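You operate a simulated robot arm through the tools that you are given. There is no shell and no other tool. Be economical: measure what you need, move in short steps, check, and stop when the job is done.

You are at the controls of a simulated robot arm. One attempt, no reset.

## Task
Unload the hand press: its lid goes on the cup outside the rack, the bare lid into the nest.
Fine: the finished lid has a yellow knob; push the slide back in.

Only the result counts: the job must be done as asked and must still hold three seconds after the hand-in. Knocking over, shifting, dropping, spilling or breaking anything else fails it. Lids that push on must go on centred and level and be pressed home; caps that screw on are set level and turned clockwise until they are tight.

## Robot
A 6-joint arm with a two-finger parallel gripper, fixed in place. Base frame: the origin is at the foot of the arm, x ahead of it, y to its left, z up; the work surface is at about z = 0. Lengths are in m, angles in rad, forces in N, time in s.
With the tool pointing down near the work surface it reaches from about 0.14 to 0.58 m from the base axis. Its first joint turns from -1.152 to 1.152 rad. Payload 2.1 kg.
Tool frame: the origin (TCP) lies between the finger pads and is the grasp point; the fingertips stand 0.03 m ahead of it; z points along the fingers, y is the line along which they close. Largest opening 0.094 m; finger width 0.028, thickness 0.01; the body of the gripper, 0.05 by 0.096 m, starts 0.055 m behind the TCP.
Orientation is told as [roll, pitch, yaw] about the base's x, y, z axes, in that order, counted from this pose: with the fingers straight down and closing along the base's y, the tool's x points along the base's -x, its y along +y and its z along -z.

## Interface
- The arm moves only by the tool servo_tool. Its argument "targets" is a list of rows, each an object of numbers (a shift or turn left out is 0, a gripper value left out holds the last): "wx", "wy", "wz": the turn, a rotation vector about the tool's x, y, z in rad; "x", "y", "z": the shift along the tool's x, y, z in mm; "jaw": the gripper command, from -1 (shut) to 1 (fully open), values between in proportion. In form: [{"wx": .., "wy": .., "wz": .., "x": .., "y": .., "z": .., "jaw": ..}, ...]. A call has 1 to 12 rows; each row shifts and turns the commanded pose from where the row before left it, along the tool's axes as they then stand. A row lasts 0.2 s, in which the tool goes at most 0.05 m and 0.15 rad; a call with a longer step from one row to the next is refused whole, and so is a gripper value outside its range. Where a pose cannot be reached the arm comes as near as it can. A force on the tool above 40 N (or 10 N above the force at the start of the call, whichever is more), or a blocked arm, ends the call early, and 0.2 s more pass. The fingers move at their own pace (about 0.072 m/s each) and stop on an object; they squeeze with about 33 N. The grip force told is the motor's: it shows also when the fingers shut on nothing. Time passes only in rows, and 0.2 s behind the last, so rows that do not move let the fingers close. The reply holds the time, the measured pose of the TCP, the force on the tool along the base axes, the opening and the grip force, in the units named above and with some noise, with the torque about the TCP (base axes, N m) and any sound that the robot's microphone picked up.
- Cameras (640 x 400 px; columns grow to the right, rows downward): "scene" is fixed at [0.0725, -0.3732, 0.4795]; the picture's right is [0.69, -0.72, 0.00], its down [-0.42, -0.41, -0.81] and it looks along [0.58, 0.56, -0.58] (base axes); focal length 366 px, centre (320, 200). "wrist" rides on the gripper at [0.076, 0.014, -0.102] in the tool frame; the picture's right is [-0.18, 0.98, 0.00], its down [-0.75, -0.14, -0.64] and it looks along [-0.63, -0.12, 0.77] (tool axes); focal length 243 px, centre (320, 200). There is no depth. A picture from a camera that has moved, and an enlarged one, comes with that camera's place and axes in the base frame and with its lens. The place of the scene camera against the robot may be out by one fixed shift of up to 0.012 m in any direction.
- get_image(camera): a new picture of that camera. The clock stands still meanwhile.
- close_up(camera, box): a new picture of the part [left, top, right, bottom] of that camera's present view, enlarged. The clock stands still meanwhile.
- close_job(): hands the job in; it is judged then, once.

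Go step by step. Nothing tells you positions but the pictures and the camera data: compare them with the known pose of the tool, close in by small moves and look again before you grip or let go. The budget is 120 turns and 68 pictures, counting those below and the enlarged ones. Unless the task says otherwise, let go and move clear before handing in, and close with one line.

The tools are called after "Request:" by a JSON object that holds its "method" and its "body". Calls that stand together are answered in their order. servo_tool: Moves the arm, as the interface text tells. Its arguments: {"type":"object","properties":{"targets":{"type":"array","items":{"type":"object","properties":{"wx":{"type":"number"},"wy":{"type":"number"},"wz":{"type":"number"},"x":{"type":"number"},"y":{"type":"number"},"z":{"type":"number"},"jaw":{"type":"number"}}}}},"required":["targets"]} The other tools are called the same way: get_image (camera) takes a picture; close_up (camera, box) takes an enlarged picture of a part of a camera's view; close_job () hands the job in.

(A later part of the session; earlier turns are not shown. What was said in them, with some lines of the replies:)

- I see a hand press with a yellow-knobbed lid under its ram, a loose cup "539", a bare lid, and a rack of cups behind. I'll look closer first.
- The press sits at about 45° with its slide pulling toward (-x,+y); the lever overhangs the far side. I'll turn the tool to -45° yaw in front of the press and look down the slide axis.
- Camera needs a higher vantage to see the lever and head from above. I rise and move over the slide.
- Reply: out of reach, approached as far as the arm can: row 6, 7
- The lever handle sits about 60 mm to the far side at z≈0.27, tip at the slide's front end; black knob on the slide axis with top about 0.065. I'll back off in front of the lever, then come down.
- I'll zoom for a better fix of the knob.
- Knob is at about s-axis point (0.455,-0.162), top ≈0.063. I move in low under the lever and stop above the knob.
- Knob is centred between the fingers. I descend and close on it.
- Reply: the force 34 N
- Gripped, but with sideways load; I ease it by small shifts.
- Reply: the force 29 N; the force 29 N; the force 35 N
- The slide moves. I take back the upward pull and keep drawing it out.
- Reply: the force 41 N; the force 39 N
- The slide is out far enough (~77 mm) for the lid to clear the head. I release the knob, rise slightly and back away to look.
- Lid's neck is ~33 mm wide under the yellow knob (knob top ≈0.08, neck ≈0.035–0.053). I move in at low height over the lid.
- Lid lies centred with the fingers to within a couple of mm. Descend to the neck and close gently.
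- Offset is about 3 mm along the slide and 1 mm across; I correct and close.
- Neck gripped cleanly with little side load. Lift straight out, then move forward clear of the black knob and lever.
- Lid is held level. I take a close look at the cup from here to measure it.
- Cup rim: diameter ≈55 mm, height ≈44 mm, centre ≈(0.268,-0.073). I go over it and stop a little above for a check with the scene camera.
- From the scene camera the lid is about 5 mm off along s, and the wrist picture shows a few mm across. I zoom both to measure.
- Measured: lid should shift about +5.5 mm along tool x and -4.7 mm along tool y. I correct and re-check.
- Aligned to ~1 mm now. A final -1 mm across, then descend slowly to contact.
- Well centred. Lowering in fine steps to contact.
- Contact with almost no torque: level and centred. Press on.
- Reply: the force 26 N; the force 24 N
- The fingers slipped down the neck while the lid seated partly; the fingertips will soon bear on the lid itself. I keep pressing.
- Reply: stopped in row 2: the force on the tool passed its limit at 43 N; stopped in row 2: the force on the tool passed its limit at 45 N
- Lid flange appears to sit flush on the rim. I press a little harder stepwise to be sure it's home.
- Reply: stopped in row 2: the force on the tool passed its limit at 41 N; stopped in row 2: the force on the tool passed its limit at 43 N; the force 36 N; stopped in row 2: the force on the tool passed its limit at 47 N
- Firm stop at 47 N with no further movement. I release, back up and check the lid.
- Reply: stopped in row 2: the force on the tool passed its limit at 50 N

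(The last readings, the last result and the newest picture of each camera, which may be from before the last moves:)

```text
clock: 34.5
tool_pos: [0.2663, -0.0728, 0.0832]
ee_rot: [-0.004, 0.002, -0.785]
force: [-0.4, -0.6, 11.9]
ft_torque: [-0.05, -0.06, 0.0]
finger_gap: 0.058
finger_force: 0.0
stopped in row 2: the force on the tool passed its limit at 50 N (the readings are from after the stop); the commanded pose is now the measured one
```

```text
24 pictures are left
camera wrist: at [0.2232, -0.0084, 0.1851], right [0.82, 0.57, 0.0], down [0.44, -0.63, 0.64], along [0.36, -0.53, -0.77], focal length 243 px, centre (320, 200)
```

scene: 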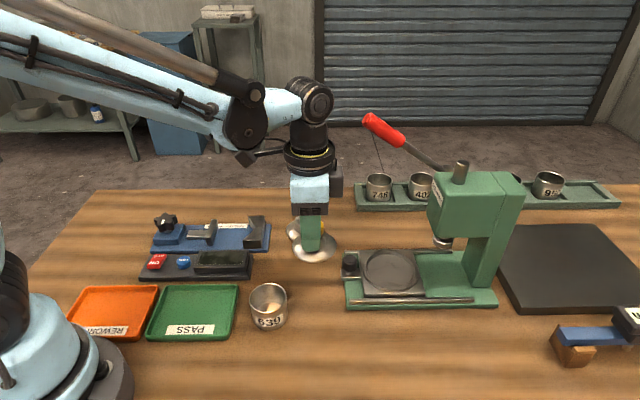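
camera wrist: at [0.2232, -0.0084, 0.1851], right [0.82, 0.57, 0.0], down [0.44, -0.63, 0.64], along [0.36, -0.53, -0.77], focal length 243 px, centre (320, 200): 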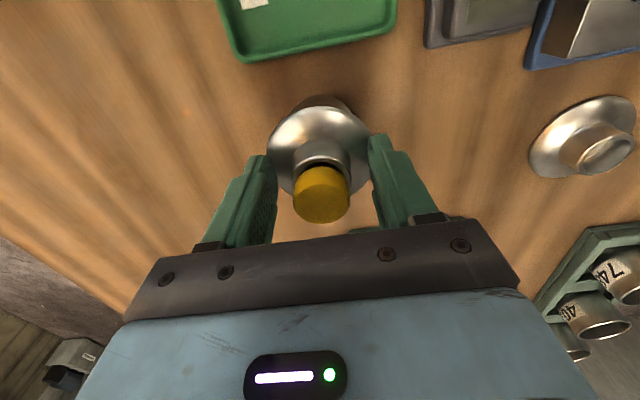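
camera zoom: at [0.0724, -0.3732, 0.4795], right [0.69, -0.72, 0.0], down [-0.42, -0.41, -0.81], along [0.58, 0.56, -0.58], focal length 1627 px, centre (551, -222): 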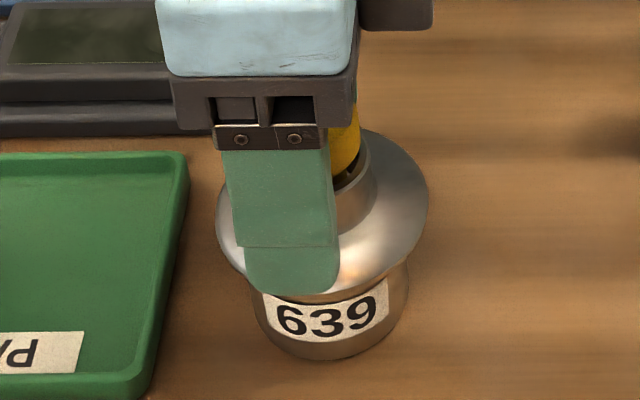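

Fingers are open; now lift slowly clear.

Request:
{"method": "servo_tool", "body": {"targets": [{"z": -3}, {"z": -10, "jaw": 1}, {"z": -25, "jaw": 1}, {"z": -35}, {"x": 20}, {"x": 30}, {}]}}

Request:
{"method": "close_up", "body": {"camera": "scene", "box": [228, 250, 308, 340]}}

```text
clock: 36.1
tool_pos: [0.2302, -0.0367, 0.1561]
ee_rot: [-0.001, 0.004, -0.785]
force: [0.4, 0.1, -0.2]
ft_torque: [0.0, 0.0, -0.03]
finger_gap: 0.0939
finger_force: 0.0
```

```text
4.44 times, centred on (268, 295) of scene
camera zoom: at [0.0725, -0.3732, 0.4795], right [0.69, -0.72, 0.0], down [-0.42, -0.41, -0.81], along [0.58, 0.56, -0.58], focal length 1627 px, centre (551, -222)
```

zoom: 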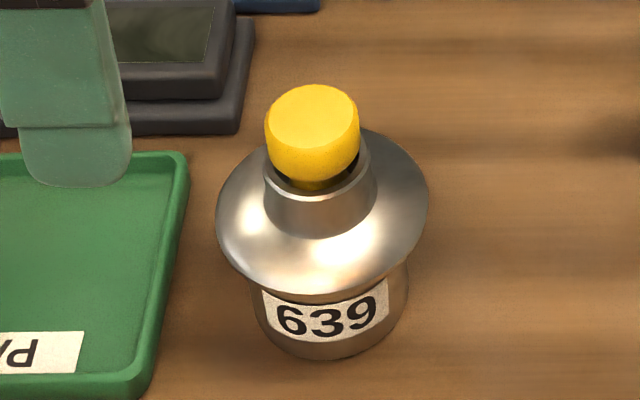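

Lid sits flush, centred on cup 639. Next is the bare lid at about (0.438, 0.036); I move above it.

Request:
{"method": "servo_tool", "body": {"targets": [{"x": -19, "y": 40}, {"x": -19, "y": 40}, {"x": -19, "y": 40}, {"x": -19, "y": 40, "z": 10}, {"x": -19, "y": 39, "z": 16}, {}, {}]}}

Request:
{"method": "get_image", "body": {"camera": "wrist"}}

```text
clock: 37.7
tool_pos: [0.4374, 0.0373, 0.1275]
ee_rot: [-0.001, 0.004, -0.786]
force: [0.0, 0.0, 0.3]
ft_torque: [0.04, -0.02, 0.01]
finger_gap: 0.094
finger_force: 0.1
```

```text
22 pictures are left
camera wrist: at [0.3947, 0.1021, 0.2308], right [0.82, 0.57, 0.0], down [0.44, -0.63, 0.64], along [0.36, -0.53, -0.77], focal length 243 px, centre (320, 200)
```

wrist: 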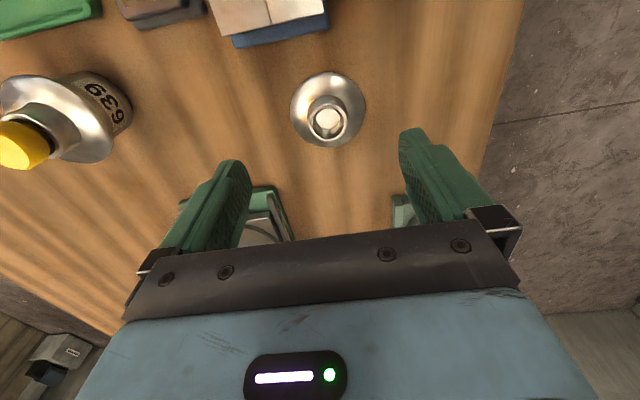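

Lid is ~6 mm across from the axis. I correct, descend partway, and also check the seated lid from this side view.

Request:
{"method": "close_up", "body": {"camera": "wrist", "box": [0, 50, 150, 180]}}

Request:
{"method": "servo_tool", "body": {"targets": [{"y": 5.8}, {"z": 25}, {"z": 25}, {"z": 15}, {"z": 10}, {}]}}

Request:
{"method": "close_up", "body": {"camera": "wrist", "box": [200, 60, 440, 240]}}

```text
3.08 times, centred on (75, 115) of wrist
camera zoom: at [0.3947, 0.1021, 0.2308], right [0.82, 0.57, 0.0], down [0.44, -0.63, 0.64], along [0.36, -0.53, -0.77], focal length 746 px, centre (1074, 462)
```

zoom: 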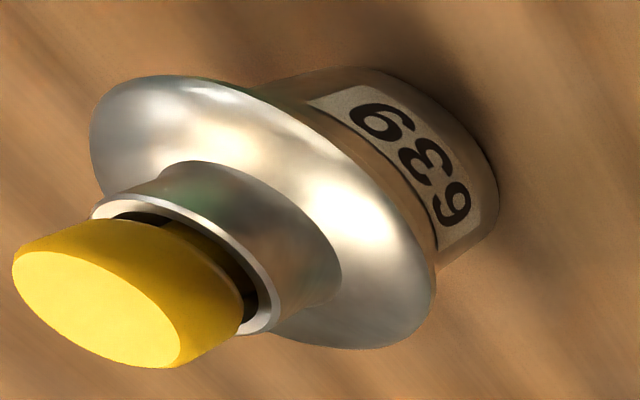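

```text
clock: 39.1
tool_pos: [0.4396, 0.0402, 0.0533]
ee_rot: [-0.002, 0.003, -0.785]
force: [0.0, 0.0, 0.1]
ft_torque: [-0.01, -0.04, -0.03]
finger_gap: 0.0939
finger_force: 0.0
```

```text
2.22 times, centred on (320, 150) of wrist
camera zoom: at [0.3985, 0.1042, 0.1561], right [0.82, 0.57, 0.0], down [0.44, -0.63, 0.64], along [0.36, -0.53, -0.77], focal length 539 px, centre (320, 311)
```

zoom: 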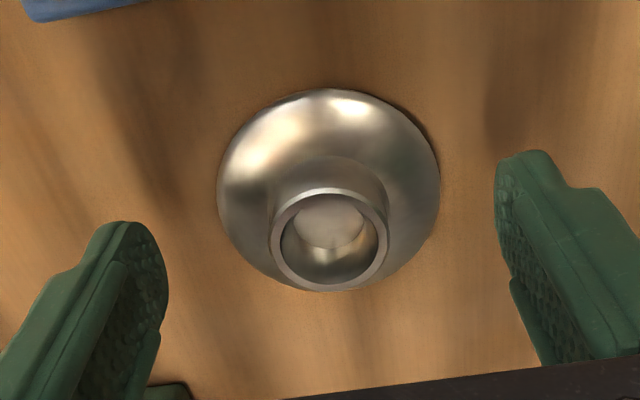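

Seated lid looks coaxial. For the bare lid: shift +2.8 mm across, lower another 8 mm, then close.

Request:
{"method": "servo_tool", "body": {"targets": [{"y": 2.7}, {"z": 4}, {"z": 4}, {"jaw": 0}, {"jaw": -0.2}, {"jaw": -0.35}, {"jaw": -0.5}, {"jaw": -1}, {"jaw": -1}]}}

Request:
{"method": "close_up", "body": {"camera": "wrist", "box": [200, 60, 440, 240]}}

```text
clock: 41.1
tool_pos: [0.4424, 0.0425, 0.0469]
ee_rot: [-0.002, 0.004, -0.787]
force: [0.0, -0.3, 0.6]
ft_torque: [0.04, 0.0, -0.03]
finger_gap: 0.0336
finger_force: 33.3
```

```text
2.22 times, centred on (320, 150) of wrist
camera zoom: at [0.4009, 0.1061, 0.1489], right [0.82, 0.57, 0.0], down [0.44, -0.63, 0.64], along [0.36, -0.53, -0.77], focal length 539 px, centre (320, 311)
```

zoom: 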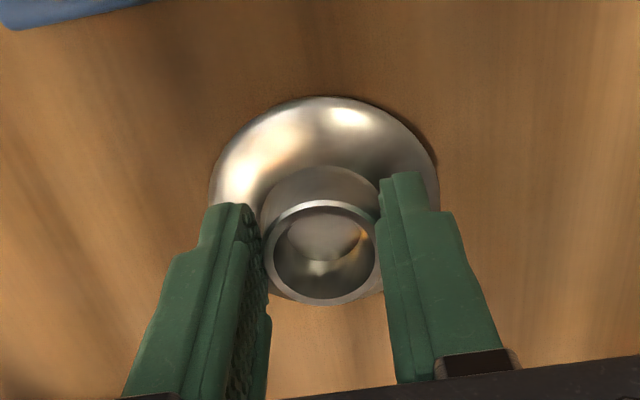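

Bare lid gripped squarely. Lift and carry it low past the lever to above the nest.

Request:
{"method": "servo_tool", "body": {"targets": [{"z": -10}, {"z": -35}, {"z": -36}, {"y": -46, "x": -8}, {"y": -46, "x": -8}, {"y": -44, "x": -8}, {"x": -34}, {"x": -34}, {"x": -32}, {}]}}

Request:
{"method": "close_up", "body": {"camera": "scene", "box": [320, 180, 480, 320]}}

Request:
{"method": "close_up", "body": {"camera": "wrist", "box": [200, 0, 440, 240]}}

```text
clock: 43.3
tool_pos: [0.4334, -0.1423, 0.1265]
ee_rot: [0.001, 0.003, -0.784]
force: [-0.1, -0.6, -0.8]
ft_torque: [-0.01, -0.01, 0.02]
finger_gap: 0.0334
finger_force: 32.6
```

```text
2.86 times, centred on (400, 250) of scene
camera zoom: at [0.0725, -0.3732, 0.4795], right [0.69, -0.72, 0.0], down [-0.42, -0.41, -0.81], along [0.58, 0.56, -0.58], focal length 1046 px, centre (91, 57)
```

zoom: 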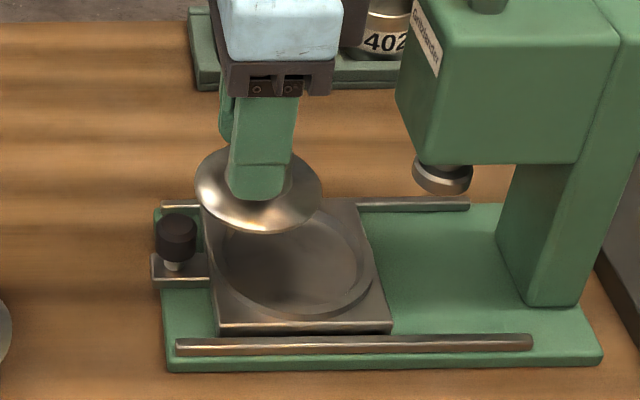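

```text
1.67 times, centred on (320, 120) of wrist
camera zoom: at [0.3923, -0.0776, 0.2295], right [0.82, 0.57, 0.0], down [0.44, -0.63, 0.64], along [0.36, -0.53, -0.77], focal length 404 px, centre (320, 333)
```

zoom: 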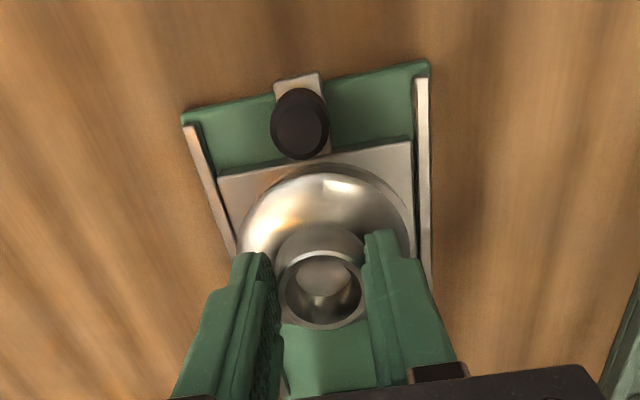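

Nest centre is 26 mm further in; recess has a few mm of clearance. Move in and lower.

Request:
{"method": "servo_tool", "body": {"targets": [{"x": -13, "z": 4}, {"x": -13.3, "z": 6}, {"z": 15}, {"z": 10}, {"z": 8}, {}]}}

Request:
{"method": "close_up", "body": {"camera": "scene", "box": [340, 210, 460, 320]}}

Request:
{"method": "close_up", "body": {"camera": "wrist", "box": [200, 40, 440, 240]}}

```text
clock: 44.7
tool_pos: [0.4538, -0.1599, 0.0841]
ee_rot: [-0.002, 0.003, -0.785]
force: [0.4, -0.9, 0.3]
ft_torque: [0.0, -0.01, 0.0]
finger_gap: 0.0333
finger_force: 33.0
```

```text
3.64 times, centred on (400, 265) of scene
camera zoom: at [0.0725, -0.3732, 0.4795], right [0.69, -0.72, 0.0], down [-0.42, -0.41, -0.81], along [0.58, 0.56, -0.58], focal length 1331 px, centre (29, -36)
```

zoom: 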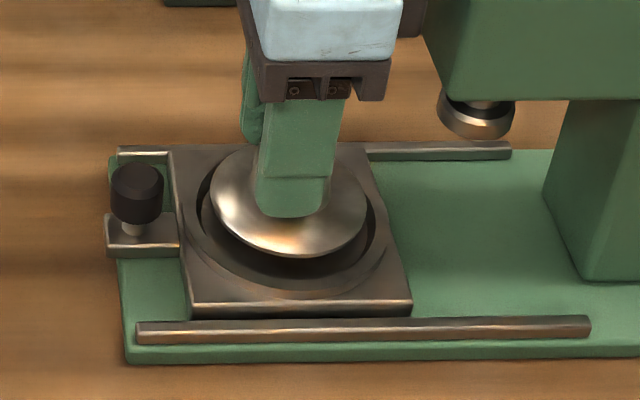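

```text
2.00 times, centred on (320, 140) of wrist
camera zoom: at [0.4113, -0.0954, 0.1854], right [0.82, 0.57, 0.0], down [0.44, -0.63, 0.64], along [0.36, -0.53, -0.77], focal length 485 px, centre (320, 320)
```

zoom: 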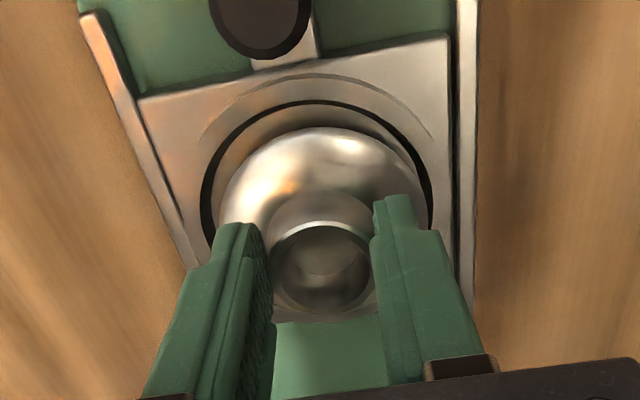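

Shift ~2 mm across and 1 mm along, then set down in slow steps.

Request:
{"method": "servo_tool", "body": {"targets": [{"x": -1, "y": -2}, {"z": 5}, {"z": 4}, {"z": 2}, {"z": 1}, {}]}}

Request:
{"method": "close_up", "body": {"camera": "scene", "box": [340, 210, 460, 320]}}

```text
clock: 46.1
tool_pos: [0.4525, -0.1629, 0.0718]
ee_rot: [-0.003, 0.003, -0.783]
force: [-0.2, 1.0, 22.3]
ft_torque: [0.04, -0.15, 0.04]
finger_gap: 0.0335
finger_force: 33.0
```

```text
3.64 times, centred on (400, 265) of scene
camera zoom: at [0.0724, -0.3732, 0.4796], right [0.69, -0.72, 0.0], down [-0.42, -0.41, -0.81], along [0.58, 0.56, -0.58], focal length 1331 px, centre (29, -36)
```

zoom: 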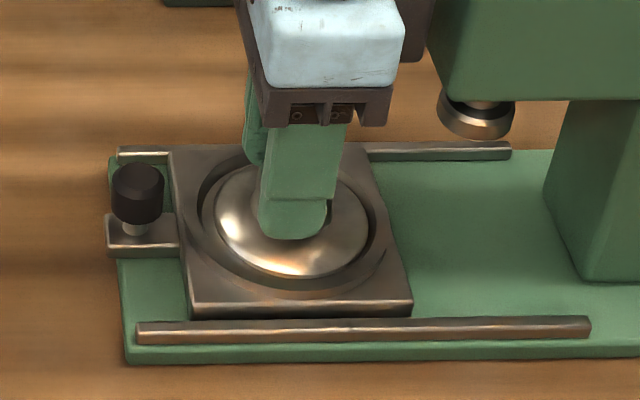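

Lid rests in the recess. Relieve, open, and lift off carefully.

Request:
{"method": "servo_tool", "body": {"targets": [{"z": -1}, {"jaw": -0.2}, {"jaw": 0.2}, {"jaw": 0.7}, {"jaw": 1}, {"z": -15}, {"z": -20}, {"z": -8}, {}]}}

Request:
{"method": "close_up", "body": {"camera": "scene", "box": [340, 210, 460, 320]}}

Request:
{"method": "close_up", "body": {"camera": "wrist", "box": [200, 0, 440, 240]}}

```text
clock: 48.1
tool_pos: [0.4536, -0.1628, 0.1157]
ee_rot: [-0.002, 0.004, -0.784]
force: [0.5, -0.1, -0.3]
ft_torque: [0.05, 0.02, -0.02]
finger_gap: 0.0942
finger_force: 0.0
```

```text
3.64 times, centred on (400, 265) of scene
camera zoom: at [0.0725, -0.3732, 0.4795], right [0.69, -0.72, 0.0], down [-0.42, -0.41, -0.81], along [0.58, 0.56, -0.58], focal length 1331 px, centre (29, -36)
```

zoom: 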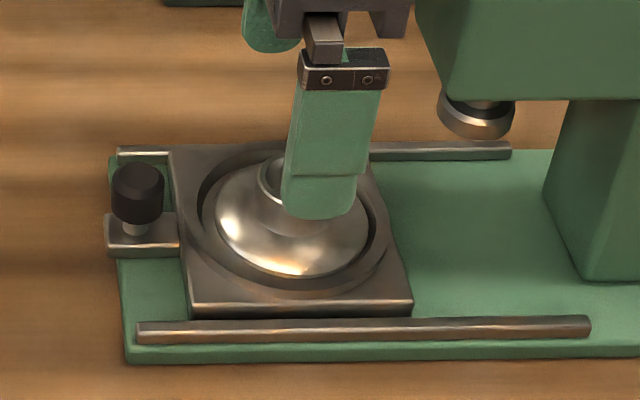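

```text
1.67 times, centred on (320, 120) of wrist
camera zoom: at [0.4109, -0.0984, 0.2188], right [0.82, 0.57, 0.0], down [0.44, -0.63, 0.64], along [0.36, -0.53, -0.77], focal length 404 px, centre (320, 333)
```

zoom: 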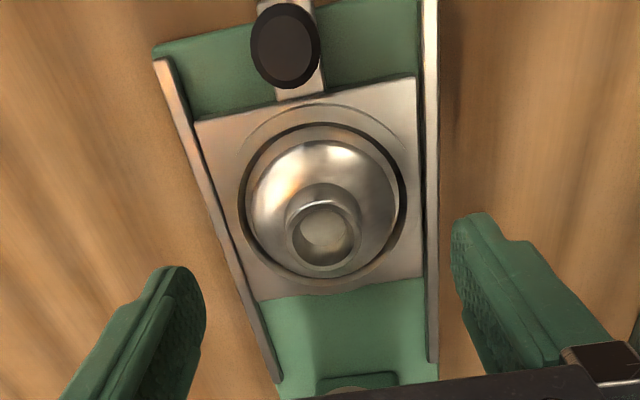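

Bare lid sits in the nest. Now I go in front of the black knob with closed fingers to push the slide home.

Request:
{"method": "servo_tool", "body": {"targets": [{"x": 42}, {"x": 42, "jaw": -1}, {"x": 42, "jaw": -1}, {"jaw": -1}, {"jaw": -1}, {"jaw": -1}, {"z": 22}, {"z": 22}, {}]}}

Request:
{"method": "get_image", "body": {"camera": "wrist"}}

```text
clock: 50.1
tool_pos: [0.3645, -0.0735, 0.072]
ee_rot: [-0.002, 0.005, -0.786]
force: [1.1, 0.6, -0.1]
ft_torque: [0.02, -0.02, 0.01]
finger_gap: 0.0
finger_force: 32.8
```

```text
11 pictures are left
camera wrist: at [0.3231, -0.009, 0.1735], right [0.82, 0.57, 0.0], down [0.44, -0.63, 0.64], along [0.36, -0.53, -0.77], focal length 243 px, centre (320, 200)
```

wrist: 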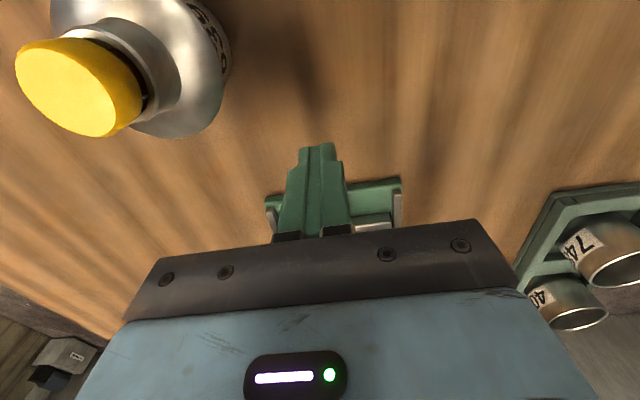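

Aligned with the slide axis. Push in.

Request:
{"method": "servo_tool", "body": {"targets": [{"x": -12}, {"x": -8}, {"x": -6}, {"x": -6}, {"x": -6}, {}]}}

Request:
{"method": "close_up", "body": {"camera": "scene", "box": [330, 200, 470, 320]}}

```text
clock: 51.5
tool_pos: [0.3895, -0.1008, 0.0721]
ee_rot: [-0.002, 0.003, -0.787]
force: [0.0, 0.1, -0.5]
ft_torque: [-0.01, -0.01, -0.01]
finger_gap: 0.0001
finger_force: 33.3
```

```text
3.33 times, centred on (400, 260) of scene
camera zoom: at [0.0725, -0.3732, 0.4795], right [0.69, -0.72, 0.0], down [-0.42, -0.41, -0.81], along [0.58, 0.56, -0.58], focal length 1220 px, centre (53, 0)
```

zoom: 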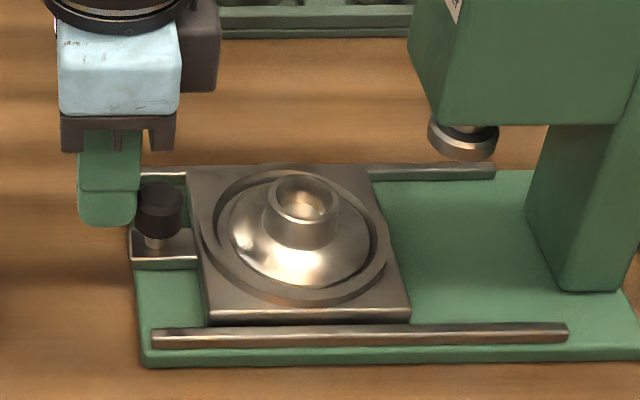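

Request:
{"method": "servo_tool", "body": {"targets": [{"x": -6}, {"x": -8}, {"x": -8}, {"x": -8}, {"x": -8}, {"x": -8}, {}]}}

Request:
{"method": "close_up", "body": {"camera": "scene", "box": [330, 160, 530, 320]}}

```text
clock: 53.1
tool_pos: [0.4246, -0.1321, 0.0733]
ee_rot: [-0.001, 0.004, -0.785]
force: [-0.8, 0.8, 0.0]
ft_torque: [0.01, -0.03, -0.02]
finger_gap: 0.0
finger_force: 33.2
```

```text
2.50 times, centred on (430, 240) of scene
camera zoom: at [0.0725, -0.3732, 0.4795], right [0.69, -0.72, 0.0], down [-0.42, -0.41, -0.81], along [0.58, 0.56, -0.58], focal length 915 px, centre (45, 100)
```

zoom: 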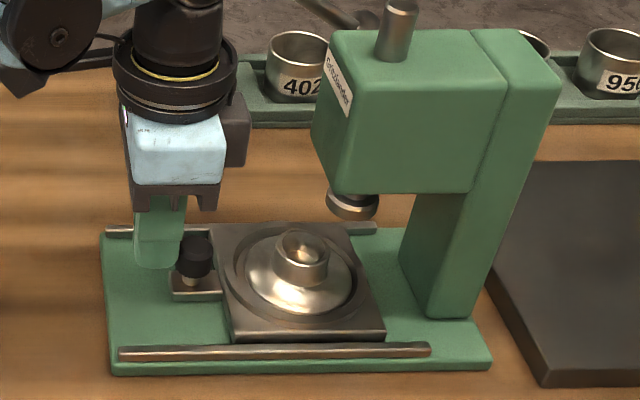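

Slides smoothly. Continue to the stop.

Request:
{"method": "servo_tool", "body": {"targets": [{"x": -8}, {"x": -6}, {"x": -4}, {"x": -3}, {"x": -2}, {"x": -2}, {}]}}

```text
clock: 54.7
tool_pos: [0.441, -0.1493, 0.0719]
ee_rot: [-0.003, 0.005, -0.786]
force: [-0.7, 0.0, -0.4]
ft_torque: [-0.03, 0.01, 0.01]
finger_gap: 0.0002
finger_force: 32.9
```

Request:
{"method": "servo_tool", "body": {"targets": [{"x": -1.5}, {"x": -1.5}, {"x": -1.5}, {"x": -1.5}, {}]}}

Request:
{"method": "close_up", "body": {"camera": "scene", "box": [330, 150, 530, 320]}}

```text
clock: 56.0
tool_pos: [0.4426, -0.1519, 0.0719]
ee_rot: [-0.008, 0.017, -0.782]
force: [-2.9, 2.2, 0.2]
ft_torque: [0.07, 0.05, 0.03]
finger_gap: 0.0
finger_force: 33.0
stopped in row 5: the force on the tool passed its limit at 40 N (the readings are from after the stop); the commanded pose is now the measured one
```

```text
2.35 times, centred on (430, 235) of scene
camera zoom: at [0.0725, -0.3733, 0.4795], right [0.69, -0.72, 0.0], down [-0.42, -0.41, -0.81], along [0.58, 0.56, -0.58], focal length 861 px, centre (61, 118)
```

zoom: 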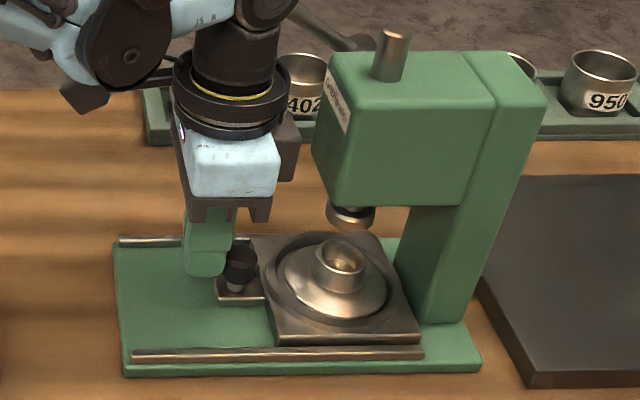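

The slide hit its stop at its original position. Back off and move clear.

Request:
{"method": "servo_tool", "body": {"targets": [{"x": 10}, {"x": 40}, {"x": 40}, {"z": -40}, {"z": -40}, {"z": -40}, {}]}}

Request:
{"method": "get_image", "body": {"camera": "scene"}}

Request:
{"method": "close_up", "body": {"camera": "scene", "box": [228, 250, 308, 340]}}

```text
clock: 57.6
tool_pos: [0.3814, -0.0899, 0.195]
ee_rot: [-0.007, 0.017, -0.783]
force: [-0.8, 0.7, 0.6]
ft_torque: [-0.01, 0.03, 0.01]
finger_gap: 0.0
finger_force: 32.7
```

```text
7 pictures are left
```

scene: 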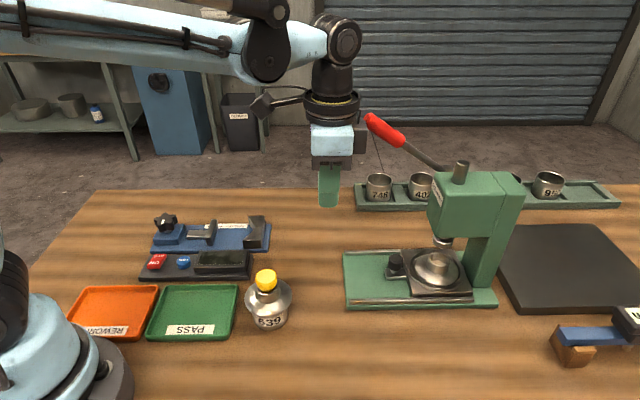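

```text
4.44 times, centred on (268, 295) of scene
camera zoom: at [0.0725, -0.3732, 0.4795], right [0.69, -0.72, 0.0], down [-0.42, -0.41, -0.81], along [0.58, 0.56, -0.58], focal length 1627 px, centre (551, -222)
```

zoom: 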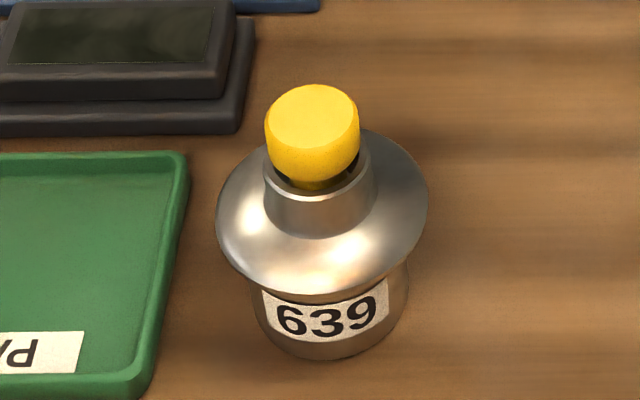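

The yellow-knobbed lid is pressed level onto cup 639, the bare lid is in the nest, and the slide is back against its stop. The arm is clear of everything, so I'm handing in.

Request:
{"method": "close_job", "body": {}}

```text
The job is handed in.
```

I handed the job in: the yellow-knobbed lid is on cup 639, the bare lid is in the nest and the slide is back at its stop. I saw nothing else knocked or shifted. The press-home was checked only by pictures and a firm stop at about 47 N, with no click heard.
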